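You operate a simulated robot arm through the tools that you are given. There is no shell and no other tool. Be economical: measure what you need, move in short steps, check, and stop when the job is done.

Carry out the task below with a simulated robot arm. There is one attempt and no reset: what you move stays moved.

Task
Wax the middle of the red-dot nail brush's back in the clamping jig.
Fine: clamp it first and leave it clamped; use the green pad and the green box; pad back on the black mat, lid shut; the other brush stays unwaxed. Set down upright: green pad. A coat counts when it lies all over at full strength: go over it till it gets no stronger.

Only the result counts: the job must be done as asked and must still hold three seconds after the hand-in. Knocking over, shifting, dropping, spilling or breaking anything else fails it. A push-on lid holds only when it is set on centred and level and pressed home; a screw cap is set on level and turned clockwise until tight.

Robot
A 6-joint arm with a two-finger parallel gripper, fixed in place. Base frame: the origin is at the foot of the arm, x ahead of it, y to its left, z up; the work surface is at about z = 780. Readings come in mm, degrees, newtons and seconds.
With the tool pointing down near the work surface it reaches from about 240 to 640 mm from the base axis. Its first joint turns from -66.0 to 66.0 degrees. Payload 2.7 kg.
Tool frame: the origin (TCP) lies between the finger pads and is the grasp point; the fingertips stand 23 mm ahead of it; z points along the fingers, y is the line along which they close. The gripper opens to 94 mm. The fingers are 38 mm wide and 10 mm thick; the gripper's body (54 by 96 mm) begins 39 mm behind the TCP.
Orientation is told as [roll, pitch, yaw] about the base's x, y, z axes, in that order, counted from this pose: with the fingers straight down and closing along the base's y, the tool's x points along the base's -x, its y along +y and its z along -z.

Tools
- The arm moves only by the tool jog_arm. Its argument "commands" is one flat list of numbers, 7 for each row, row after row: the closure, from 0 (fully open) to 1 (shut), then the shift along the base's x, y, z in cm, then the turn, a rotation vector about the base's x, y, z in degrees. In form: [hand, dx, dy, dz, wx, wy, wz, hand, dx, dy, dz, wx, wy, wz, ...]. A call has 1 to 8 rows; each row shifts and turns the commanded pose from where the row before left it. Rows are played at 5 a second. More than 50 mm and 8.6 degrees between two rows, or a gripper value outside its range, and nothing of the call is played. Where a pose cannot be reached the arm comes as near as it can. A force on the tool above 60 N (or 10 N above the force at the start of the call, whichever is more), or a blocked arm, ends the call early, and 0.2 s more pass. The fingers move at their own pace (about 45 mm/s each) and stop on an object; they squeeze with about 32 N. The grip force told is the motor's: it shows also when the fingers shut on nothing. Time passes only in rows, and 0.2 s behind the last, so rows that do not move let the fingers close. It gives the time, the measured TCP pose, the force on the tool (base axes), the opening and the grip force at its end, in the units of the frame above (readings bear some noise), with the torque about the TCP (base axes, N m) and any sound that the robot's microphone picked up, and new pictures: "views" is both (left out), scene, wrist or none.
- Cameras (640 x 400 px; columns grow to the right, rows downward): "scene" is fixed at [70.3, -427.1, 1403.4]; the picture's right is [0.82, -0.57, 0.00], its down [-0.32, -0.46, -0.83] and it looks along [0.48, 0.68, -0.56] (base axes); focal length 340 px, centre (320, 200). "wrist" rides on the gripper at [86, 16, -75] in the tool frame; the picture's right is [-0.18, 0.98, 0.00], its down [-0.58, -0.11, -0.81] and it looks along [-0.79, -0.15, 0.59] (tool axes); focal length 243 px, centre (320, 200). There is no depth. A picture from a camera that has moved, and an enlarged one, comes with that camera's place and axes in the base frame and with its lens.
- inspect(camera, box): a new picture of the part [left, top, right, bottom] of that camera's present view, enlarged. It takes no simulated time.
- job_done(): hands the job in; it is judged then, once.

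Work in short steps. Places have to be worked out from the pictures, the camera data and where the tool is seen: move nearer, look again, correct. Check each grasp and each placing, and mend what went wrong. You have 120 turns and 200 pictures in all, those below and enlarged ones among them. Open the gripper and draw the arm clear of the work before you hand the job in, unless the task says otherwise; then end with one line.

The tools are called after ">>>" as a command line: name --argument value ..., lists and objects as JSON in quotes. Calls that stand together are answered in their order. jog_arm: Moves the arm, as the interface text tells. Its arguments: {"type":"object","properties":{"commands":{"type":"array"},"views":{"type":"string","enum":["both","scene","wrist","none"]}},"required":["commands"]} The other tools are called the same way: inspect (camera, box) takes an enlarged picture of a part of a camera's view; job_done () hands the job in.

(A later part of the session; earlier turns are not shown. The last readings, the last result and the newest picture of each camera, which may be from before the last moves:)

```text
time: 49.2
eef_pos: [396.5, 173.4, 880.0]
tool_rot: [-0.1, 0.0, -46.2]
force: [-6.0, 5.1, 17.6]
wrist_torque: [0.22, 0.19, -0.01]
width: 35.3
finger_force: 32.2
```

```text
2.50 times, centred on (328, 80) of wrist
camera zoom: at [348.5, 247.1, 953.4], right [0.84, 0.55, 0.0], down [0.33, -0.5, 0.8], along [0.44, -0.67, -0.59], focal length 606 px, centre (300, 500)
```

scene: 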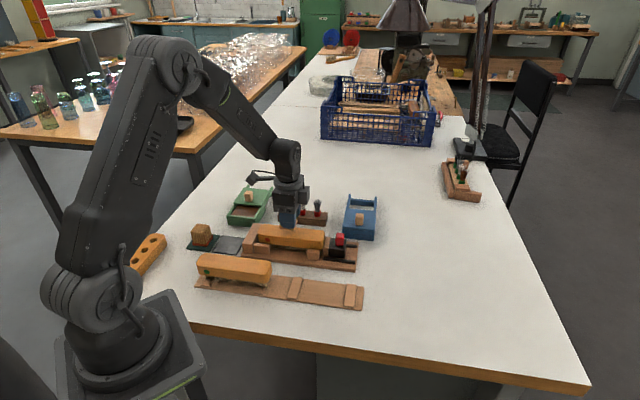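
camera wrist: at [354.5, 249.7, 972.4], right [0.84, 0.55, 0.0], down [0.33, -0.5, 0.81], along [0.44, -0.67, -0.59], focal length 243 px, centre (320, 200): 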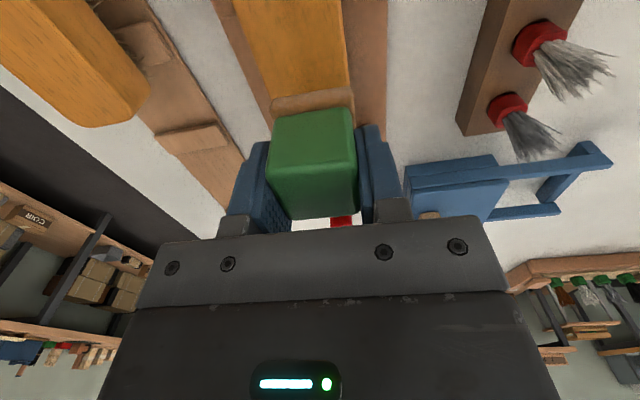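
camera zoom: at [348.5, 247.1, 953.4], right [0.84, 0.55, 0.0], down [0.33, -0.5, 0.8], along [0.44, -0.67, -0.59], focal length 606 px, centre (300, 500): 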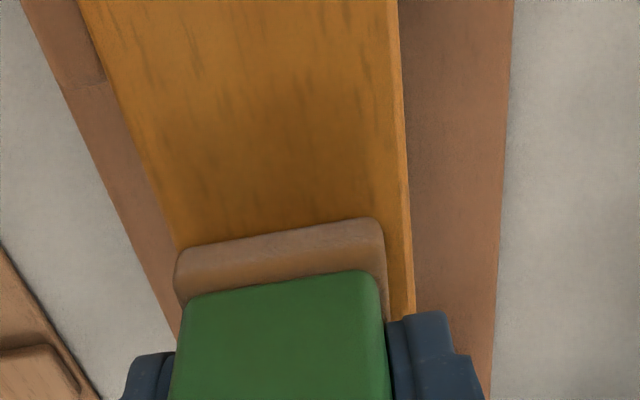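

I'll lift to see what's coated.

>>> jog_arm --commands '[1, 0, 0, 1, 0, 0, 0, 1, 2, 2, 4, 0, 0, 0, 1, 3, 3, 0, 0, 0, 0, 1, 0, 0, 0, 0, 0, 0]'

>>> inspect --camera "scene" --box '[248, 205, 344, 265]'

```text
time: 50.2
eef_pos: [447.4, 221.3, 926.2]
tool_rot: [-0.1, 0.1, -46.1]
force: [0.1, -0.3, 0.2]
wrist_torque: [0.04, 0.03, -0.02]
width: 35.4
finger_force: 31.6
camera wrist: at [399.6, 295.0, 1001.1], right [0.84, 0.55, 0.0], down [0.33, -0.5, 0.81], along [0.44, -0.67, -0.59], focal length 243 px, centre (320, 200)
```

scene: 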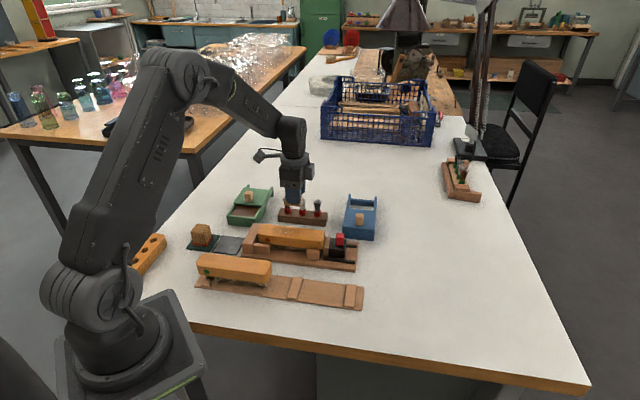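
wrist: 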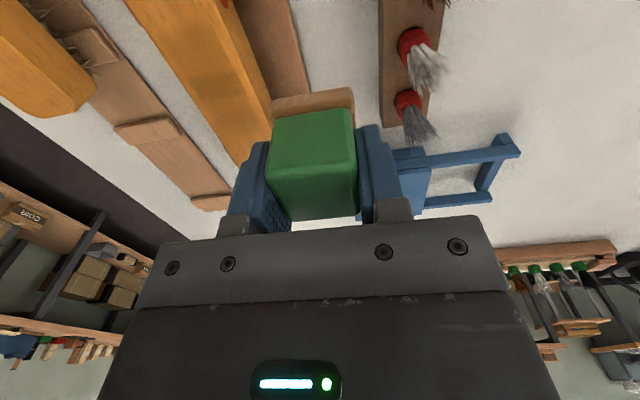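

```text
6.67 times, centred on (296, 235) of scene
camera zoom: at [70.3, -427.1, 1403.4], right [0.82, -0.57, 0.0], down [-0.32, -0.46, -0.83], along [0.48, 0.68, -0.56], focal length 2263 px, centre (480, -33)
```

zoom: 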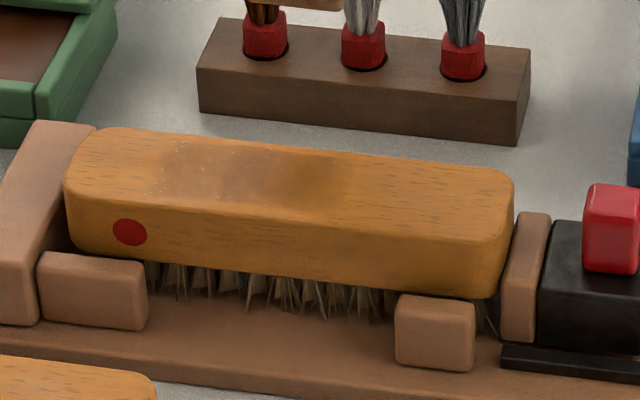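

A brownish coat shows, still faint. I'll zoom in for its extent.

>>> inspect --camera "scene" --box '[255, 218, 327, 250]'

>>> inspect --camera "wrist" --box '[100, 0, 292, 120]'

```text
8.89 times, centred on (291, 234) of scene
camera zoom: at [70.3, -427.1, 1403.4], right [0.82, -0.57, 0.0], down [-0.32, -0.46, -0.83], along [0.48, 0.68, -0.56], focal length 3018 px, centre (578, -102)
```

zoom: 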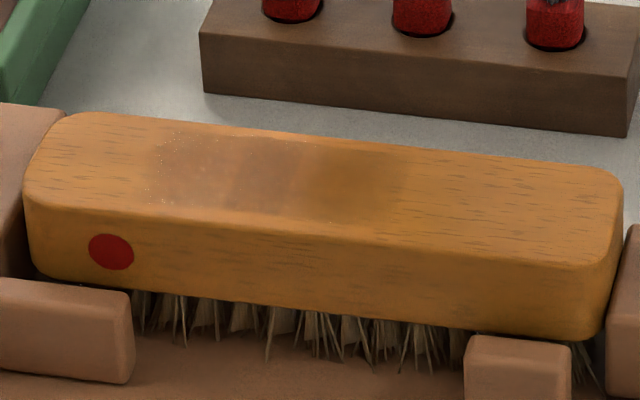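

```text
3.33 times, centred on (196, 60) of wrist
camera zoom: at [399.6, 295.0, 1001.1], right [0.84, 0.55, 0.0], down [0.33, -0.5, 0.81], along [0.44, -0.67, -0.59], focal length 809 px, centre (733, 667)
```

zoom: 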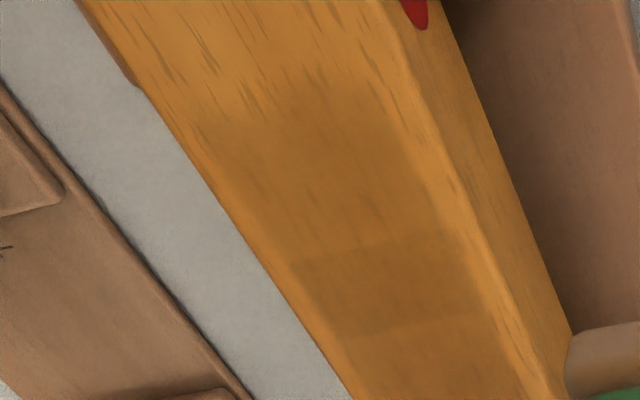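

The coat spans u≈101–180 (brush middle is u≈150), so the felt sits about 7 mm behind the tool along u. I'll make further passes centred properly (TCP u≈157), beginning on the -n line.

>>> jog_arm --commands '[1, -1.8, -3.4, 0, 0, 0, 0, 1, -1.87, -3.39, 0, 0, 0, 0, 1, 0, 0, -2.5, 0, 0, 0, 1, 0, 0, -1.5, 0, 0, 0, 1, 0, 0, -0.6, 0, 0, 0, 1, 0, 0, -0.2, 0, 0, 0, 1, 0, 0, 0, 0, 0, 0]' --views "none"

```text
time: 51.8
eef_pos: [409.7, 156.6, 880.2]
tool_rot: [0.0, 0.1, -46.0]
force: [0.4, 0.6, -0.7]
wrist_torque: [0.01, 0.02, 0.01]
width: 35.5
finger_force: 32.0
```

Just above contact. I'll press 2.5 mm and stroke along -u.

>>> jog_arm --commands '[1, 0, 0, -0.25, 0, 0, 0, 1, -0.42, 0.43, 0, 0, 0, 0, 1, -0.42, 0.43, 0, 0, 0, 0, 1, -0.42, 0.43, 0, 0, 0, 0, 1, -0.42, 0.43, 0, 0, 0, 0, 1, -0.42, 0.43, 0, 0, 0, 0, 1, -0.42, 0.43, 0, 0, 0, 0]' --views "none"

```text
time: 53.4
eef_pos: [386.5, 179.9, 878.5]
tool_rot: [0.4, 0.0, -46.1]
force: [10.4, -10.6, 35.5]
wrist_torque: [-0.31, -0.06, 0.08]
width: 35.4
finger_force: 32.1
```

Now I'll shift 5 mm toward +n and stroke back.

>>> jog_arm --commands '[1, 0.32, 0.31, 0.05, 0, 0, 0, 1, 0.42, -0.43, 0, 0, 0, 0, 1, 0.42, -0.43, 0, 0, 0, 0, 1, 0.42, -0.43, 0, 0, 0, 0, 1, 0.42, -0.43, 0, 0, 0, 0, 1, 0.42, -0.43, 0, 0, 0, 0, 1, 0.42, -0.43, 0, 0, 0, 0]' --views "none"

>>> jog_arm --commands '[1, 0, 0, 1, 0, 0, 0, 1, 2, 2, 4, 0, 0, 0, 1, 3, 3, 0, 0, 0, 0, 1, 0, 0, 0, 0, 0, 0]' --views "none"

>>> inspect --camera "scene" --box '[255, 218, 327, 250]'

>>> inspect --camera "wrist" --box '[100, 0, 356, 160]'

```text
time: 55.0
eef_pos: [412.8, 158.9, 878.7]
tool_rot: [0.2, 0.0, -46.1]
force: [-8.8, 10.4, 31.4]
wrist_torque: [0.43, 0.43, -0.02]
width: 35.2
finger_force: 31.6
```

```text
time: 56.0
eef_pos: [462.7, 208.1, 926.7]
tool_rot: [-0.1, 0.1, -46.1]
force: [-0.2, -0.2, -1.3]
wrist_torque: [0.0, 0.02, 0.02]
width: 35.5
finger_force: 31.5
```

```text
8.89 times, centred on (291, 234) of scene
camera zoom: at [70.3, -427.1, 1403.4], right [0.82, -0.57, 0.0], down [-0.32, -0.46, -0.83], along [0.48, 0.68, -0.56], focal length 3018 px, centre (578, -102)
```

zoom: 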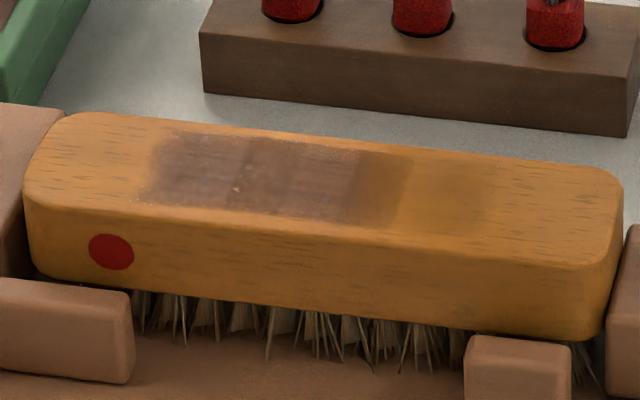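

```text
2.50 times, centred on (228, 80) of wrist
camera zoom: at [414.5, 282.7, 1001.7], right [0.84, 0.55, 0.0], down [0.33, -0.49, 0.81], along [0.44, -0.67, -0.59], focal length 606 px, centre (550, 500)
```

zoom: 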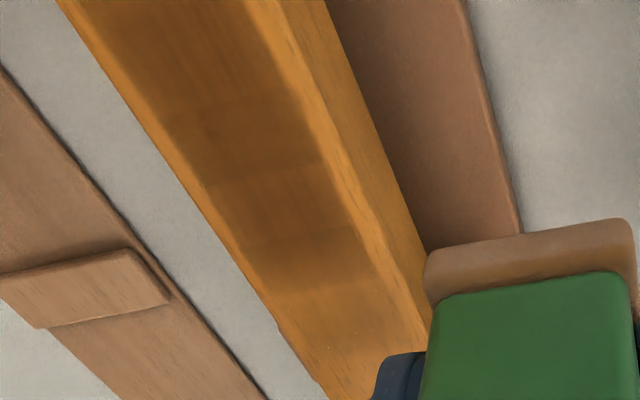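

The left part is darkening well, but the coat needs to extend toward +u to be centred on the middle. I'll make passes with the TCP from u≈188 to 158.

>>> jog_arm --commands '[1, -2.1, -3.2, 0, 0, 0, 0, 1, -2.19, -3.2, 0, 0, 0, 0, 1, 0, 0, -2.6, 0, 0, 0, 1, 0, 0, -1.5, 0, 0, 0, 1, 0, 0, -0.75, 0, 0, 0, 1, -0.42, 0.43, 0, 0, 0, 0, 1, -0.42, 0.43, 0, 0, 0, 0, 1, -0.42, 0.43, 0, 0, 0, 0]' --views "none"

>>> jog_arm --commands '[1, -0.42, 0.43, 0, 0, 0, 0, 1, -0.42, 0.43, 0, 0, 0, 0, 1, 0.32, 0.31, 0, 0, 0, 0, 1, 0.42, -0.43, 0, 0, 0, 0, 1, 0.42, -0.43, 0, 0, 0, 0, 1, 0.42, -0.43, 0, 0, 0, 0, 1, 0.42, -0.43, 0, 0, 0, 0, 1, 0.42, -0.43, 0, 0, 0, 0]' --views "none"

>>> jog_arm --commands '[1, 0, 0, 1, 0, 0, 0, 1, 2, 2, 4, 0, 0, 0, 1, 3, 3, 0, 0, 0, 0, 1, 0, 0, 0, 0, 0, 0]' --views "none"

>>> inspect --camera "scene" --box '[255, 218, 327, 250]'

>>> inspect --camera "wrist" --box '[100, 0, 356, 160]'

```text
time: 57.8
eef_pos: [406.7, 157.7, 879.5]
tool_rot: [0.1, 0.1, -46.0]
force: [-1.3, -0.1, 0.6]
wrist_torque: [-0.01, -0.02, -0.02]
width: 35.5
finger_force: 31.9
```

```text
time: 59.6
eef_pos: [423.2, 146.0, 878.6]
tool_rot: [0.1, 0.1, -46.0]
force: [-1.6, 1.2, 3.9]
wrist_torque: [0.0, 0.04, -0.01]
width: 35.7
finger_force: 32.1
```

```text
time: 60.6
eef_pos: [474.3, 198.8, 925.8]
tool_rot: [0.0, 0.1, -46.2]
force: [-0.3, -0.2, -0.2]
wrist_torque: [0.01, 0.02, 0.0]
width: 35.4
finger_force: 31.2
```

```text
8.89 times, centred on (291, 234) of scene
camera zoom: at [70.3, -427.1, 1403.4], right [0.82, -0.57, 0.0], down [-0.32, -0.46, -0.83], along [0.48, 0.68, -0.56], focal length 3018 px, centre (578, -102)
```

zoom: 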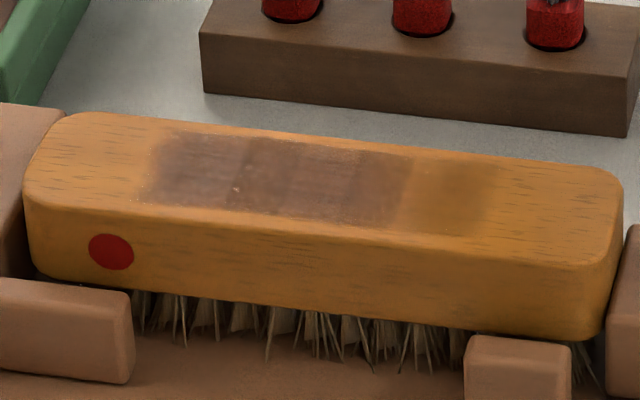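

```text
2.50 times, centred on (228, 80) of wrist
camera zoom: at [426.4, 272.7, 1002.1], right [0.84, 0.55, 0.0], down [0.33, -0.5, 0.81], along [0.44, -0.67, -0.59], focal length 606 px, centre (550, 500)
```

zoom: 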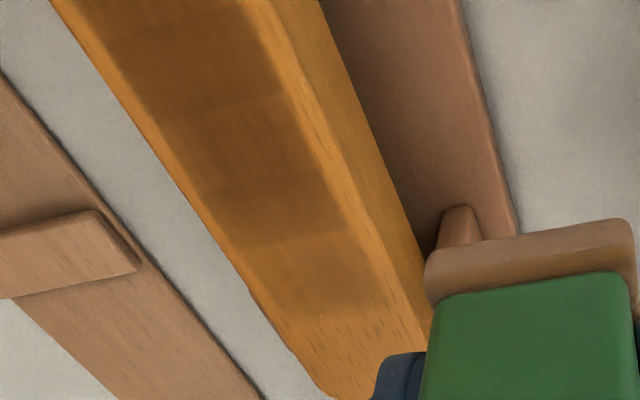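

The waxable zone has sharp bounds at u≈100–200, symmetric about the brush's middle, so that's the target. That pass was too light; I'll press harder and stroke the full length, TCP u≈197→113.

>>> jog_arm --commands '[1, -2.4, -3.06, 0, 0, 0, 0, 1, -2.43, -3.06, 0, 0, 0, 0, 1, 0, 0, -2.6, 0, 0, 0, 1, 0, 0, -1.5, 0, 0, 0, 1, 0, 0, -0.8, 0, 0, 0, 1, 0, 0, 0, 0, 0, 0]' --views "none"

```text
time: 62.0
eef_pos: [422.5, 136.9, 878.3]
tool_rot: [0.0, 0.0, -46.2]
force: [-2.8, -1.9, 5.7]
wrist_torque: [-0.12, 0.06, -0.03]
width: 35.4
finger_force: 32.1
```

>>> jog_arm --commands '[1, 0, 0, -0.15, 0, 0, 0, 1, -0.486, 0.504, 0, 0, 0, 0, 1, -0.486, 0.504, 0, 0, 0, 0, 1, -0.486, 0.504, 0, 0, 0, 0, 1, -0.486, 0.504, 0, 0, 0, 0, 1, -0.486, 0.504, 0, 0, 0, 0, 1, -0.486, 0.504, 0, 0, 0, 0]' --views "none"

>>> jog_arm --commands '[1, -0.486, 0.504, 0, 0, 0, 0, 1, -0.486, 0.504, 0, 0, 0, 0, 1, -0.486, 0.504, 0, 0, 0, 0, 1, -0.486, 0.504, 0, 0, 0, 0, 1, -0.486, 0.504, 0, 0, 0, 0, 1, 0.36, 0.35, 0, 0, 0, 0]' --views "none"

>>> jog_arm --commands '[1, 0.486, -0.504, 0, 0, 0, 0, 1, 0.486, -0.504, 0, 0, 0, 0, 1, 0.486, -0.504, 0, 0, 0, 0, 1, 0.486, -0.504, 0, 0, 0, 0, 1, 0.486, -0.504, 0, 0, 0, 0, 1, 0.486, -0.504, 0, 0, 0, 0]' --views "none"

>>> jog_arm --commands '[1, 0.486, -0.504, 0, 0, 0, 0, 1, 0.486, -0.504, 0, 0, 0, 0, 1, 0.486, -0.504, 0, 0, 0, 0, 1, 0.486, -0.504, 0, 0, 0, 0, 1, 0.486, -0.504, 0, 0, 0, 0]' --views "none"

>>> jog_arm --commands '[1, 0, 0, 1, 0, 0, 0, 1, 2, 2, 4, 0, 0, 0, 1, 3, 3, 0, 0, 0, 0, 1, 0, 0, 0, 0, 0, 0]' --views "none"

>>> inspect --camera "scene" --box '[255, 218, 327, 250]'

>>> inspect --camera "wrist" --box '[60, 0, 380, 200]'

```text
time: 63.6
eef_pos: [394.6, 166.6, 878.7]
tool_rot: [0.1, 0.2, -46.0]
force: [5.4, -5.8, 19.2]
wrist_torque: [-0.12, -0.17, 0.04]
width: 35.5
finger_force: 31.8
```

```text
time: 65.0
eef_pos: [373.7, 193.5, 878.4]
tool_rot: [-0.3, 0.2, -46.2]
force: [-9.6, -10.1, 34.2]
wrist_torque: [-0.24, 0.29, 0.05]
width: 35.5
finger_force: 32.4
```

```text
time: 66.4
eef_pos: [403.2, 165.0, 879.2]
tool_rot: [0.1, 0.1, -46.2]
force: [-5.2, 5.6, 18.0]
wrist_torque: [0.24, 0.22, 0.02]
width: 35.5
finger_force: 32.3
```

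```text
time: 67.6
eef_pos: [427.4, 137.5, 879.5]
tool_rot: [-0.1, 0.1, -46.0]
force: [-3.7, 3.8, 14.2]
wrist_torque: [0.16, 0.18, 0.03]
width: 35.5
finger_force: 32.4
```

```text
time: 68.6
eef_pos: [479.5, 190.6, 929.9]
tool_rot: [0.0, 0.2, -46.1]
force: [0.0, 0.3, -0.2]
wrist_torque: [0.01, -0.01, 0.02]
width: 35.2
finger_force: 32.0
```

```text
8.89 times, centred on (291, 234) of scene
camera zoom: at [70.3, -427.1, 1403.4], right [0.82, -0.57, 0.0], down [-0.32, -0.46, -0.83], along [0.48, 0.68, -0.56], focal length 3018 px, centre (578, -102)
```

zoom: 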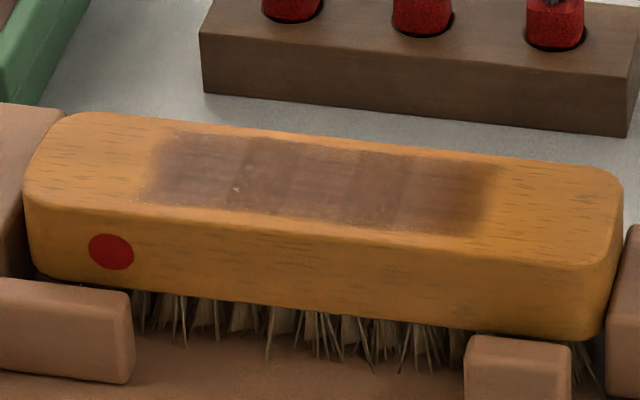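

```text
2.00 times, centred on (220, 100) of wrist
camera zoom: at [432.3, 264.3, 1004.9], right [0.84, 0.55, 0.0], down [0.33, -0.49, 0.81], along [0.44, -0.67, -0.59], focal length 485 px, centre (520, 400)
```

zoom: 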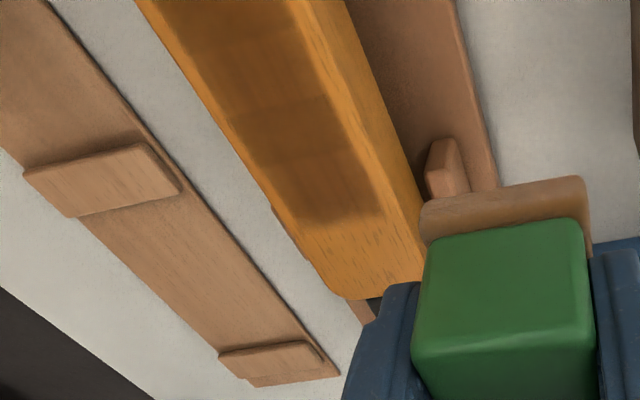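

The whole zone is now coated, though bands remain uneven. I'll reload the pad at the tray and go over it again.

>>> jog_arm --commands '[1, -2.37, 3.64, 0, 0, 0, 0, 1, -2.37, 3.64, 0, 0, 0, 0, 1, -2.37, 3.64, 0, 0, 0, 0, 1, -2.37, 3.64, 0, 0, 0, 0, 1, -2.37, 3.64, 0, 0, 0, 0, 1, 0, 0, -3, 0, 0, 0, 1, 0, 0, -3, 0, 0, 0, 1, 0, 0, 0, 0, 0, 0]' --views "none"

>>> inspect --camera "wrist" --box '[200, 0, 456, 160]'

```text
time: 70.4
eef_pos: [360.3, 373.8, 868.3]
tool_rot: [-0.1, 0.1, -46.0]
force: [0.5, 1.0, -0.5]
wrist_torque: [0.02, 0.0, 0.01]
width: 35.4
finger_force: 32.4
```

```text
2.50 times, centred on (328, 80) of wrist
camera zoom: at [312.6, 446.9, 942.5], right [0.84, 0.55, 0.0], down [0.33, -0.5, 0.81], along [0.44, -0.67, -0.59], focal length 606 px, centre (300, 500)
```

zoom: 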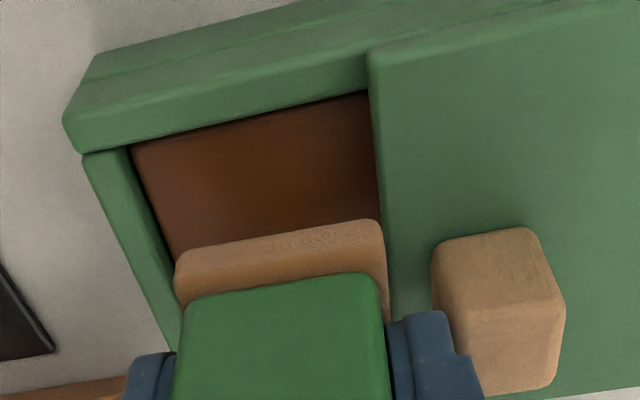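

Positioned over the opening as before. I'll dip, rub gently and lift.

>>> jog_arm --commands '[1, -0.1, -0.1, -1.2, 0, 0, 0, 1, 0, 0, -0.8, 0, 0, 0, 1, 0, 0, -0.4, 0, 0, 0, 1, 0.3, -0.31, 0, 0, 0, 0, 1, -0.3, 0.31, 0, 0, 0, 0, 1, -0.3, 0.31, 0, 0, 0, 0, 1, 0.3, -0.31, 0, 0, 0, 0]' --views "none"

```text
time: 72.0
eef_pos: [357.8, 370.7, 844.9]
tool_rot: [0.0, 0.1, -45.9]
force: [-2.4, 3.0, 3.1]
wrist_torque: [0.11, -0.05, 0.1]
width: 35.2
finger_force: 31.9
```

Light contact; I'll press 1.2 mm more briefly, then lift.

>>> jog_arm --commands '[1, 0.15, 0.15, -0.12, 0, 0, 0, 1, 0.2, -0.21, 0, 0, 0, 0, 1, -0.2, 0.21, 0, 0, 0, 0, 1, 0, 0, 0, 0, 0, 0, 1, 0, 0, 1.5, 0, 0, 0, 1, 0, 0, 5, 0, 0, 0, 1, 0, 0, 0, 0, 0, 0]' --views "scene"

>>> inspect --camera "scene" --box '[200, 165, 296, 225]'

```text
time: 73.6
eef_pos: [359.5, 370.6, 904.9]
tool_rot: [-0.1, 0.2, -46.2]
force: [-0.2, -0.1, -0.2]
wrist_torque: [0.03, -0.03, 0.01]
width: 35.5
finger_force: 32.4
```

scene: 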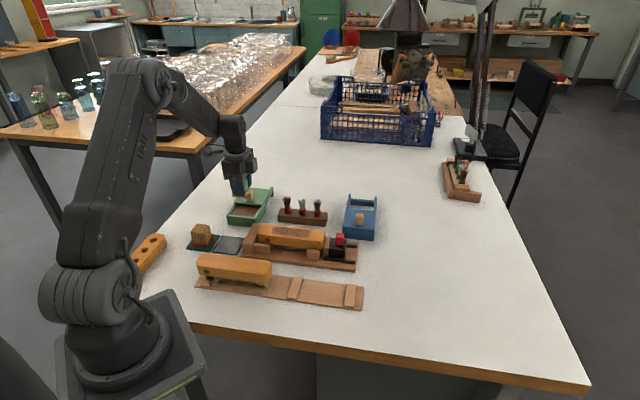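

```text
6.67 times, centred on (248, 195) of scene
camera zoom: at [70.3, -427.1, 1403.4], right [0.82, -0.57, 0.0], down [-0.32, -0.46, -0.83], along [0.48, 0.68, -0.56], focal length 2263 px, centre (800, 233)
```

zoom: 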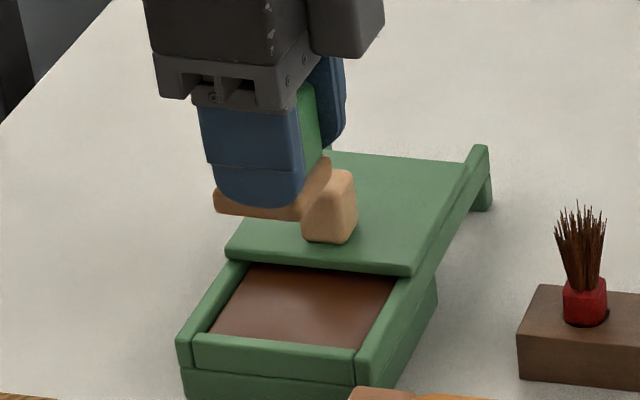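

Reloaded; the box is unmoved. Back to the +u end of the zone for full-length strokes.

>>> jog_arm --commands '[1, 1.33, -4.66, 0.5, 0, 0, 0, 1, 1.33, -4.66, 0, 0, 0, 0, 1, 1.33, -4.66, 0, 0, 0, 0, 1, 1.33, -4.66, 0, 0, 0, 0, 1, 1.33, -4.66, 0, 0, 0, 0, 1, 0, 0, -2, 0, 0, 0, 1, 0, 0, -1.1, 0, 0, 0, 1, 0, 0, 0, 0, 0, 0]' --views "none"

>>> jog_arm --commands '[1, 0, 0, -0.2, 0, 0, 0, 1, 0, 0, 0, 0, 0, 0]' --views "none"

```text
time: 75.4
eef_pos: [425.1, 140.4, 881.2]
tool_rot: [0.0, 0.1, -46.1]
force: [0.2, 0.3, -1.4]
wrist_torque: [0.03, 0.0, 0.02]
width: 35.3
finger_force: 32.2
```

```text
time: 76.0
eef_pos: [424.7, 140.0, 880.0]
tool_rot: [0.0, 0.1, -46.1]
force: [-0.1, 0.4, -0.7]
wrist_torque: [-0.03, 0.01, 0.01]
width: 35.2
finger_force: 32.0
```

>>> jog_arm --commands '[1, 0, 0, -0.27, 0, 0, 0, 1, -0.486, 0.504, 0, 0, 0, 0, 1, -0.486, 0.504, 0, 0, 0, 0, 1, -0.486, 0.504, 0, 0, 0, 0, 1, -0.486, 0.504, 0, 0, 0, 0, 1, -0.486, 0.504, 0, 0, 0, 0, 1, -0.486, 0.504, 0, 0, 0, 0]' --views "none"

>>> jog_arm --commands '[1, -0.486, 0.504, 0, 0, 0, 0, 1, -0.486, 0.504, 0, 0, 0, 0, 1, -0.486, 0.504, 0, 0, 0, 0, 1, -0.486, 0.504, 0, 0, 0, 0, 1, -0.486, 0.504, 0, 0, 0, 0, 1, 0.36, 0.35, 0, 0, 0, 0]' --views "none"

>>> jog_arm --commands '[1, 0.486, -0.504, 0, 0, 0, 0, 1, 0.486, -0.504, 0, 0, 0, 0, 1, 0.486, -0.504, 0, 0, 0, 0, 1, 0.486, -0.504, 0, 0, 0, 0, 1, 0.486, -0.504, 0, 0, 0, 0, 1, 0.486, -0.504, 0, 0, 0, 0]' --views "none"

>>> jog_arm --commands '[1, 0.486, -0.504, 0, 0, 0, 0, 1, 0.486, -0.504, 0, 0, 0, 0, 1, 0.486, -0.504, 0, 0, 0, 0, 1, 0.486, -0.504, 0, 0, 0, 0, 1, 0.486, -0.504, 0, 0, 0, 0]' --views "none"

>>> jog_arm --commands '[1, 0, 0, 1, 0, 0, 0, 1, 2, 2, 4, 0, 0, 0, 1, 3, 3, 0, 0, 0, 0, 1, 0, 0, 0, 0, 0, 0]' --views "none"

>>> inspect --camera "scene" --box '[255, 218, 327, 250]'

>>> inspect --camera "wrist" --box '[60, 0, 380, 200]'

```text
time: 77.6
eef_pos: [397.2, 171.0, 878.6]
tool_rot: [0.2, -0.1, -46.0]
force: [7.4, -5.6, 23.1]
wrist_torque: [-0.2, -0.09, 0.0]
width: 35.6
finger_force: 31.7
```

```text
time: 79.0
eef_pos: [376.7, 197.4, 879.0]
tool_rot: [-0.2, 0.2, -46.1]
force: [-5.5, -14.8, 38.7]
wrist_torque: [-0.36, 0.17, -0.01]
width: 35.5
finger_force: 32.1
```

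```text
time: 80.4
eef_pos: [406.8, 167.8, 877.8]
tool_rot: [0.1, 0.1, -46.1]
force: [-3.9, 7.1, 22.6]
wrist_torque: [0.36, 0.16, 0.0]
width: 35.3
finger_force: 32.0
```

```text
time: 81.6
eef_pos: [429.3, 142.9, 878.5]
tool_rot: [0.0, 0.1, -46.1]
force: [-4.4, 6.3, 18.6]
wrist_torque: [0.22, 0.14, -0.03]
width: 35.3
finger_force: 31.6
```

```text
time: 82.6
eef_pos: [478.3, 192.2, 926.7]
tool_rot: [0.1, 0.2, -46.0]
force: [-0.2, 0.4, -0.9]
wrist_torque: [-0.01, 0.03, -0.01]
width: 35.2
finger_force: 31.9
```

```text
8.89 times, centred on (291, 234) of scene
camera zoom: at [70.3, -427.1, 1403.4], right [0.82, -0.57, 0.0], down [-0.32, -0.46, -0.83], along [0.48, 0.68, -0.56], focal length 3018 px, centre (578, -102)
```

zoom: 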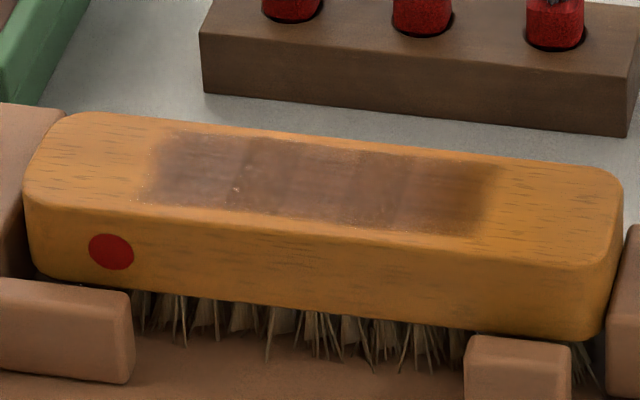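

```text
2.00 times, centred on (220, 100) of wrist
camera zoom: at [431.3, 267.0, 1001.3], right [0.84, 0.55, 0.0], down [0.33, -0.49, 0.81], along [0.44, -0.67, -0.59], focal length 485 px, centre (520, 400)
```

zoom: 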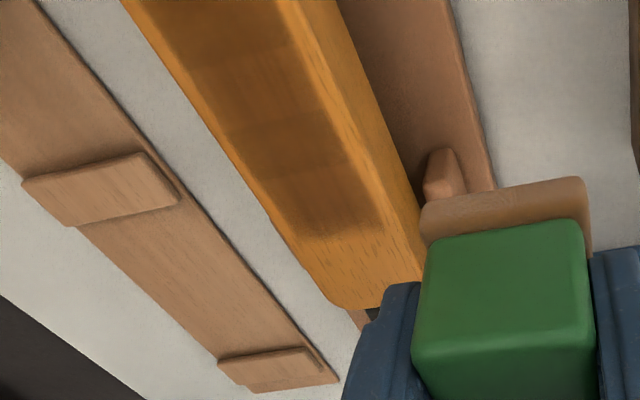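

Little change from the previous pass, which suggests saturation. I'll move the wrist camera for a more direct look at uniformity.

>>> jog_arm --commands '[1, -2, -1, 2, 0, 0, 0, 1, -3, -1.3, 2, 0, 0, 0, 1, -3, -1.4, 2, 0, 0, 0, 1, 0, 0, 0, 0, 0, 0]' --views "none"

>>> inspect --camera "wrist" --box '[200, 0, 440, 150]'

>>> inspect --camera "scene" --box '[268, 222, 316, 246]'

```text
time: 83.6
eef_pos: [397.4, 155.7, 987.3]
tool_rot: [-0.1, 0.1, -46.0]
force: [-0.4, 0.1, -0.7]
wrist_torque: [-0.02, 0.05, 0.02]
width: 35.3
finger_force: 32.1
```

```text
2.67 times, centred on (320, 75) of wrist
camera zoom: at [349.4, 229.8, 1062.8], right [0.84, 0.55, 0.0], down [0.33, -0.5, 0.81], along [0.44, -0.67, -0.59], focal length 647 px, centre (320, 533)
```

zoom: 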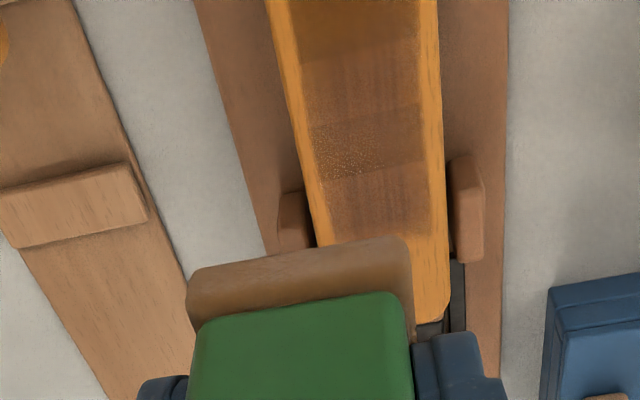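

```text
13.33 times, centred on (292, 234) of scene
camera zoom: at [70.3, -427.1, 1403.4], right [0.82, -0.57, 0.0], down [-0.32, -0.46, -0.83], along [0.48, 0.68, -0.56], focal length 4527 px, centre (693, -253)
```

zoom: 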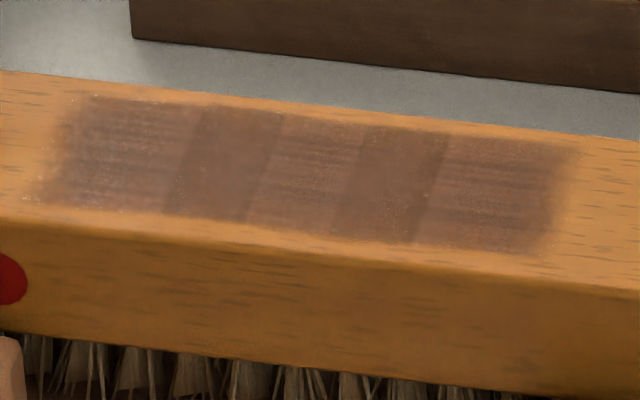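

The coat looks like three overlapping tiles of similar strength. I'll make one more full pass and compare with this picture.

>>> jog_arm --commands '[1, -1.5, 2.1, -3, 0, 0, 0, 1, -1.47, 2.13, -3, 0, 0, 0, 1, 0, 0, -3, 0, 0, 0, 1, 0, 0, -1.5, 0, 0, 0, 1, 0, 0, -0.4, 0, 0, 0, 1, 0, 0, 0, 0, 0, 0]' --views "none"

```text
time: 85.0
eef_pos: [370.6, 198.5, 879.1]
tool_rot: [-0.1, 0.0, -46.1]
force: [-0.7, -0.3, -0.1]
wrist_torque: [0.07, -0.02, 0.03]
width: 35.6
finger_force: 32.2
```

>>> jog_arm --commands '[1, 0, 0, -0.22, 0, 0, 0, 1, 0.486, -0.504, 0, 0, 0, 0, 1, 0.486, -0.504, 0, 0, 0, 0, 1, 0.486, -0.504, 0, 0, 0, 0, 1, 0.486, -0.504, 0, 0, 0, 0, 1, 0.486, -0.504, 0, 0, 0, 0, 1, 0.486, -0.504, 0, 0, 0, 0]' --views "none"

>>> jog_arm --commands '[1, 0.486, -0.504, 0, 0, 0, 0, 1, 0.486, -0.504, 0, 0, 0, 0, 1, 0.486, -0.504, 0, 0, 0, 0, 1, 0.486, -0.504, 0, 0, 0, 0, 1, 0.486, -0.504, 0, 0, 0, 0, 1, 0.36, 0.35, 0, 0, 0, 0]' --views "none"

>>> jog_arm --commands '[1, -0.486, 0.504, 0, 0, 0, 0, 1, -0.486, 0.504, 0, 0, 0, 0, 1, -0.486, 0.504, 0, 0, 0, 0, 1, -0.486, 0.504, 0, 0, 0, 0, 1, -0.486, 0.504, 0, 0, 0, 0, 1, -0.486, 0.504, 0, 0, 0, 0]' --views "none"

>>> jog_arm --commands '[1, -0.486, 0.504, 0, 0, 0, 0, 1, -0.486, 0.504, 0, 0, 0, 0, 1, -0.486, 0.504, 0, 0, 0, 0, 1, -0.486, 0.504, 0, 0, 0, 0, 1, -0.486, 0.504, 0, 0, 0, 0]' --views "none"

>>> jog_arm --commands '[1, 0, 0, 1, 0, 0, 0, 1, 0, 2, 4, 0, 0, 0, 1, 0, 4, 2, 0, 0, 0, 1, -1, 4, 0, 0, 0, 0, 1, 0, 0, 0, 0, 0, 0]' --views "none"

>>> inspect --camera "scene" --box '[268, 222, 316, 246]'

```text
time: 86.6
eef_pos: [401.4, 169.3, 878.8]
tool_rot: [0.4, 0.0, -46.0]
force: [-10.7, 12.6, 39.4]
wrist_torque: [0.39, 0.53, -0.07]
width: 35.5
finger_force: 32.0
```

```text
time: 88.0
eef_pos: [427.0, 143.6, 878.5]
tool_rot: [-0.1, 0.1, -46.2]
force: [-9.4, -10.0, 29.3]
wrist_torque: [-0.25, 0.27, -0.02]
width: 35.2
finger_force: 31.5
```

```text
time: 89.4
eef_pos: [401.8, 178.3, 879.0]
tool_rot: [0.3, 0.0, -45.9]
force: [9.8, -11.0, 35.5]
wrist_torque: [-0.44, 0.01, 0.08]
width: 35.5
finger_force: 32.3
```

```text
time: 90.6
eef_pos: [377.8, 203.1, 878.4]
tool_rot: [0.4, 0.0, -46.0]
force: [10.1, -10.4, 37.3]
wrist_torque: [-0.5, -0.02, 0.09]
width: 35.4
finger_force: 32.2
```

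```text
time: 91.8
eef_pos: [364.2, 303.9, 944.7]
tool_rot: [0.1, 0.1, -46.1]
force: [0.3, -0.3, -0.4]
wrist_torque: [0.0, 0.01, 0.02]
width: 35.4
finger_force: 32.1
```

```text
13.33 times, centred on (292, 234) of scene
camera zoom: at [70.3, -427.0, 1403.4], right [0.82, -0.57, 0.0], down [-0.32, -0.46, -0.83], along [0.48, 0.68, -0.56], focal length 4527 px, centre (693, -253)
```

zoom: 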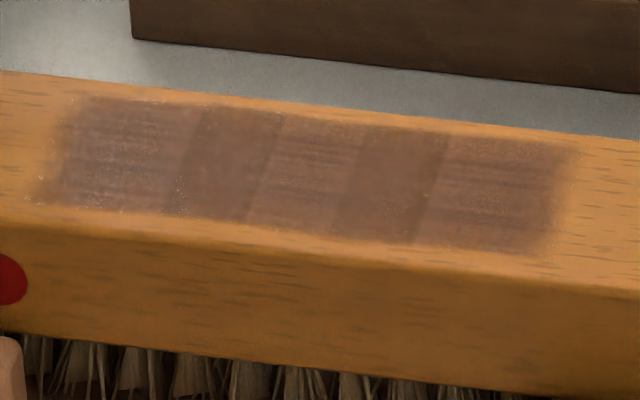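

No visible change from the previous pass. To rule out a merely dry pad, I'll reload once more and do one final comparing pass.

>>> jog_arm --commands '[1, -0.2, 3.4, 0, 0, 0, 0, 1, -0.2, 3.4, -2, 0, 0, 0, 1, 0, 0, -3, 0, 0, 0, 1, 0, 0, -3, 0, 0, 0, 1, 0, 0, -1.5, 0, 0, 0, 1, 0, 0, 0, 0, 0, 0]' --views "none"

>>> inspect --camera "wrist" --box '[200, 0, 456, 160]'

```text
time: 93.2
eef_pos: [361.7, 370.5, 852.5]
tool_rot: [0.0, 0.1, -46.1]
force: [-0.2, 0.7, -0.7]
wrist_torque: [0.01, 0.02, -0.03]
width: 35.1
finger_force: 31.9
```

```text
2.50 times, centred on (328, 80) of wrist
camera zoom: at [312.9, 444.7, 926.9], right [0.84, 0.55, 0.0], down [0.33, -0.5, 0.81], along [0.44, -0.67, -0.59], focal length 606 px, centre (300, 500)
```

zoom: 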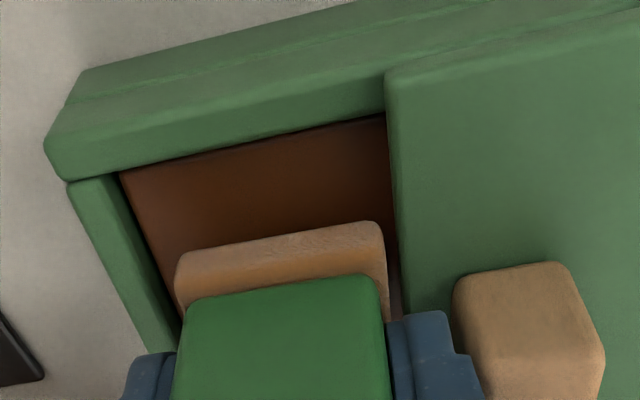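

The felt is inside the opening. I'll dip to contact, rub slightly, and lift out.

>>> jog_arm --commands '[1, 0, 0, -0.6, 0, 0, 0, 1, 0, 0, -0.2, 0, 0, 0, 1, 0.2, -0.21, -0.1, 0, 0, 0, 1, -0.4, 0.42, 0, 0, 0, 0, 1, 0.2, -0.21, 0, 0, 0, 0]' --views "none"

>>> jog_arm --commands '[1, 0, 0, 1.5, 0, 0, 0, 1, 0, 0, 5, 0, 0, 0, 1, 0, 0, 0, 0, 0, 0]' --views "none"

```text
time: 94.4
eef_pos: [360.8, 370.9, 844.3]
tool_rot: [0.3, 0.2, -46.0]
force: [0.3, 2.4, 21.1]
wrist_torque: [0.37, -0.39, 0.02]
width: 35.2
finger_force: 31.7
```

```text
time: 95.2
eef_pos: [359.7, 372.3, 907.1]
tool_rot: [-0.1, 0.1, -46.1]
force: [-0.5, -0.1, 0.0]
wrist_torque: [-0.01, 0.01, 0.0]
width: 35.4
finger_force: 32.4
```

Loaded at 21 N. Back to the -u end of the zone for a final double stroke.

>>> jog_arm --commands '[1, 0.2, -4.36, 0, 0, 0, 0, 1, 0.2, -4.36, 0, 0, 0, 0, 1, 0.2, -4.36, 0, 0, 0, 0, 1, 0.2, -4.35, 0, 0, 0, 0, 1, 0, 0, -1.8, 0, 0, 0, 1, 0, 0, -0.9, 0, 0, 0, 1, 0, 0, -0.2, 0, 0, 0, 1, 0, 0, 0, 0, 0, 0]' --views "none"

>>> jog_arm --commands '[1, 0, 0, -0.12, 0, 0, 0, 1, 0.486, -0.504, 0, 0, 0, 0, 1, 0.486, -0.504, 0, 0, 0, 0, 1, 0.486, -0.504, 0, 0, 0, 0, 1, 0.486, -0.504, 0, 0, 0, 0, 1, 0.486, -0.504, 0, 0, 0, 0, 1, 0.486, -0.504, 0, 0, 0, 0]' --views "none"

>>> jog_arm --commands '[1, 0.486, -0.504, 0, 0, 0, 0, 1, 0.486, -0.504, 0, 0, 0, 0, 1, 0.486, -0.504, 0, 0, 0, 0, 1, 0.486, -0.504, 0, 0, 0, 0, 1, 0.486, -0.504, 0, 0, 0, 0, 1, 0.36, 0.35, 0, 0, 0, 0]' --views "none"

>>> jog_arm --commands '[1, -0.486, 0.504, 0, 0, 0, 0, 1, -0.486, 0.504, 0, 0, 0, 0, 1, -0.486, 0.504, 0, 0, 0, 0, 1, -0.486, 0.504, 0, 0, 0, 0, 1, -0.486, 0.504, 0, 0, 0, 0, 1, -0.486, 0.504, 0, 0, 0, 0]' --views "none"

>>> jog_arm --commands '[1, -0.486, 0.504, 0, 0, 0, 0, 1, -0.486, 0.504, 0, 0, 0, 0, 1, -0.486, 0.504, 0, 0, 0, 0, 1, -0.486, 0.504, 0, 0, 0, 0, 1, -0.486, 0.504, 0, 0, 0, 0]' --views "none"

>>> jog_arm --commands '[1, 0, 0, 1, 0, 0, 0, 1, -1, 1, 4, 0, 0, 0, 1, -3, 2.5, 0, 0, 0, 0, 1, -3, 2.5, 0, 0, 0, 0, 1, -2.5, 2.5, 0, 0, 0, 0, 1, 0, 0, 0, 0, 0, 0]' --views "both"

>>> inspect --camera "scene" --box '[268, 222, 316, 246]'

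```text
time: 97.0
eef_pos: [369.3, 195.8, 878.5]
tool_rot: [0.0, 0.1, -46.1]
force: [0.5, 0.0, -0.9]
wrist_torque: [-0.01, 0.02, 0.02]
width: 35.4
finger_force: 32.0
```

```text
time: 98.6
eef_pos: [398.9, 165.0, 879.0]
tool_rot: [0.3, 0.0, -46.1]
force: [-12.4, 9.7, 38.5]
wrist_torque: [0.35, 0.55, -0.03]
width: 35.3
finger_force: 31.4
```

```text
time: 100.0
eef_pos: [425.8, 141.5, 877.7]
tool_rot: [-0.1, 0.0, -46.2]
force: [-14.0, -10.8, 38.5]
wrist_torque: [-0.3, 0.46, 0.04]
width: 35.4
finger_force: 32.3
```

```text
time: 101.4
eef_pos: [398.4, 174.8, 877.7]
tool_rot: [0.4, -0.1, -46.0]
force: [8.5, -7.7, 28.5]
wrist_torque: [-0.35, -0.18, 0.05]
width: 35.3
finger_force: 32.6
```

```text
time: 102.6
eef_pos: [373.8, 199.3, 878.3]
tool_rot: [0.3, 0.1, -46.0]
force: [9.3, -10.0, 34.9]
wrist_torque: [-0.39, -0.07, 0.07]
width: 35.6
finger_force: 32.2
```

```text
time: 104.0
eef_pos: [277.9, 284.4, 927.4]
tool_rot: [0.1, 0.1, -46.1]
force: [-0.7, -0.4, -0.1]
wrist_torque: [0.01, 0.03, -0.03]
width: 35.2
finger_force: 31.8
camera wrist: at [229.9, 358.0, 1002.5], right [0.84, 0.55, 0.0], down [0.33, -0.5, 0.81], along [0.44, -0.67, -0.59], focal length 243 px, centre (320, 200)
```

scene: 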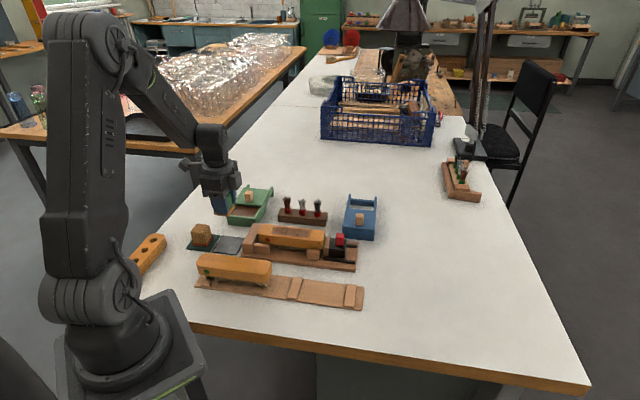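
wrist: 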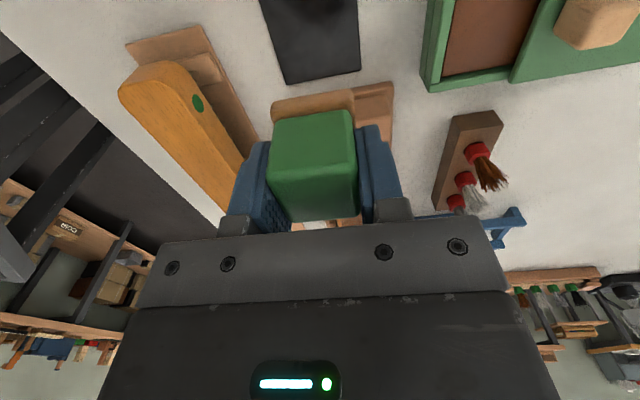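

```text
13.33 times, centred on (292, 234) of scene
camera zoom: at [70.3, -427.1, 1403.4], right [0.82, -0.57, 0.0], down [-0.32, -0.46, -0.83], along [0.48, 0.68, -0.56], focal length 4527 px, centre (693, -253)
```

zoom: 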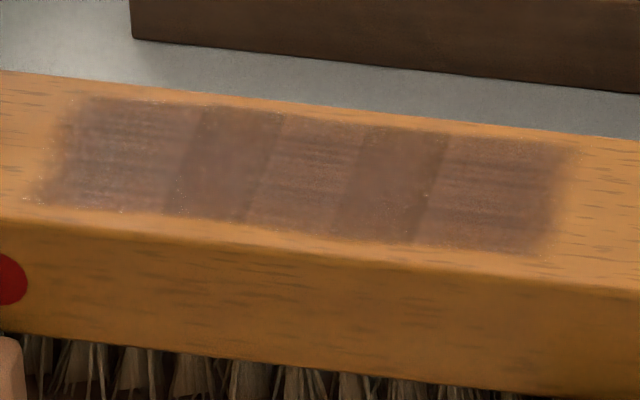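

No further change: the coat is saturated. Now the pad goes back to its recorded spot on the black mat at (274,285).

>>> jog_arm --commands '[1, -0.35, 0.07, -4, 0, 0, 0, 1, 0, 0, -3.5, 0, 0, 0, 1, 0, 0, -2, 0, 0, 0, 1, 0, 0, 0, 0, 0, 0]' --views "wrist"

>>> inspect --camera "scene" --box '[184, 205, 264, 255]'

```text
time: 105.0
eef_pos: [272.6, 286.1, 833.3]
tool_rot: [-0.1, 0.1, -46.1]
force: [0.5, 0.1, -0.2]
wrist_torque: [-0.03, -0.01, 0.0]
width: 35.4
finger_force: 31.7
camera wrist: at [224.6, 359.0, 908.7], right [0.84, 0.55, 0.0], down [0.33, -0.5, 0.81], along [0.44, -0.67, -0.59], focal length 243 px, centre (320, 200)
```

wrist: 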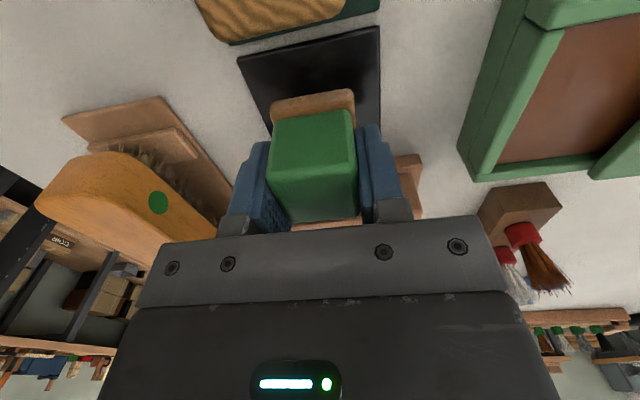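

```text
8.00 times, centred on (224, 230) of scene
camera zoom: at [70.3, -427.1, 1403.4], right [0.82, -0.57, 0.0], down [-0.32, -0.46, -0.83], along [0.48, 0.68, -0.56], focal length 2716 px, centre (1088, -40)
```

zoom: 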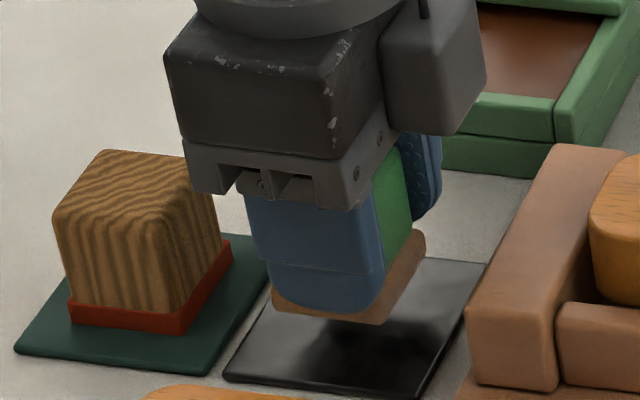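

The pad is about 2–3 mm short in +u; I'll correct and lower to the mat.

>>> jog_arm --commands '[1, 0.2, -0.15, -0.5, 0, 0, 0, 1, 0, 0, -0.4, 0, 0, 0, 1, 0, 0, -0.25, 0, 0, 0, 1, 0, 0, 0, 0, 0, 0]' --views "none"

>>> inspect --camera "scene" --box '[184, 205, 264, 255]'

```text
time: 106.0
eef_pos: [275.4, 282.1, 821.5]
tool_rot: [0.0, 0.1, -46.0]
force: [0.1, 0.3, -1.0]
wrist_torque: [0.0, -0.02, 0.01]
width: 35.3
finger_force: 32.4
```

```text
8.00 times, centred on (224, 230) of scene
camera zoom: at [70.3, -427.1, 1403.4], right [0.82, -0.57, 0.0], down [-0.32, -0.46, -0.83], along [0.48, 0.68, -0.56], focal length 2716 px, centre (1088, -40)
```

zoom: 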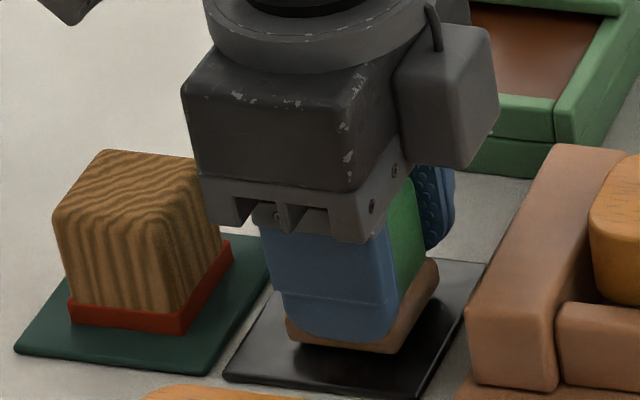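

The felt is nearly on the mat and well inside its borders. I'll lower slightly to feel contact.

>>> jog_arm --commands '[1, -0.07, 0.1, -0.1, 0, 0, 0, 1, 0, 0, -0.1, 0, 0, 0, 1, 0, 0, 0, 0, 0, 0]' --views "none"

```text
time: 106.8
eef_pos: [274.6, 284.1, 819.3]
tool_rot: [0.1, 0.1, -46.0]
force: [-3.0, -3.2, 13.1]
wrist_torque: [-0.14, 0.11, 0.02]
width: 35.4
finger_force: 32.6
```

Contact at 13 N. I'll open slowly and rise straight up.

>>> jog_arm --commands '[0.55, 0, 0, 0.05, 0, 0, 0, 0.4, 0, 0, 0, 0, 0, 0, 0.3, 0, 0, 0, 0, 0, 0, 0.3, 0, 0, 0, 0, 0, 0, 0.3, 0, 0, 3, 0, 0, 0, 0.3, 0, 0, 4, 0, 0, 0, 0.3, 0, 0, 2, 0, 0, 0, 0.3, 0, 0, 0, 0, 0, 0]' --views "wrist"

>>> inspect --camera "scene" --box '[184, 205, 264, 255]'

```text
time: 108.6
eef_pos: [274.1, 283.7, 909.4]
tool_rot: [0.0, 0.1, -46.2]
force: [0.2, 0.4, -0.6]
wrist_torque: [0.0, 0.0, -0.03]
width: 65.6
finger_force: 0.0
camera wrist: at [226.4, 358.1, 983.5], right [0.84, 0.55, 0.0], down [0.33, -0.5, 0.81], along [0.44, -0.67, -0.59], focal length 243 px, centre (320, 200)
```

wrist: 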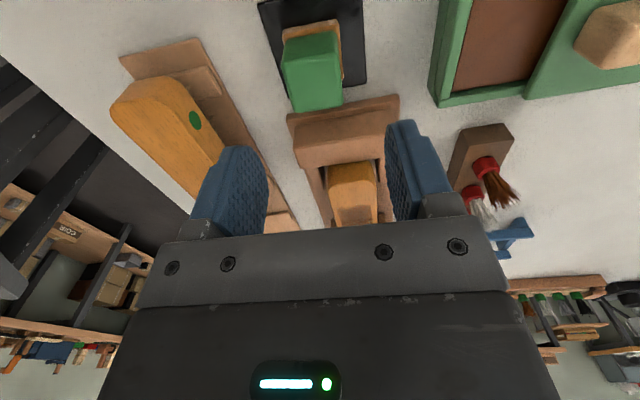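

```text
8.00 times, centred on (224, 230) of scene
camera zoom: at [70.3, -427.1, 1403.4], right [0.82, -0.57, 0.0], down [-0.32, -0.46, -0.83], along [0.48, 0.68, -0.56], focal length 2716 px, centre (1088, -40)
```

zoom: 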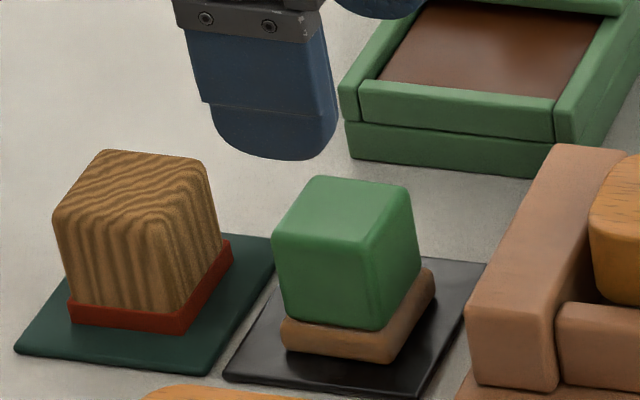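

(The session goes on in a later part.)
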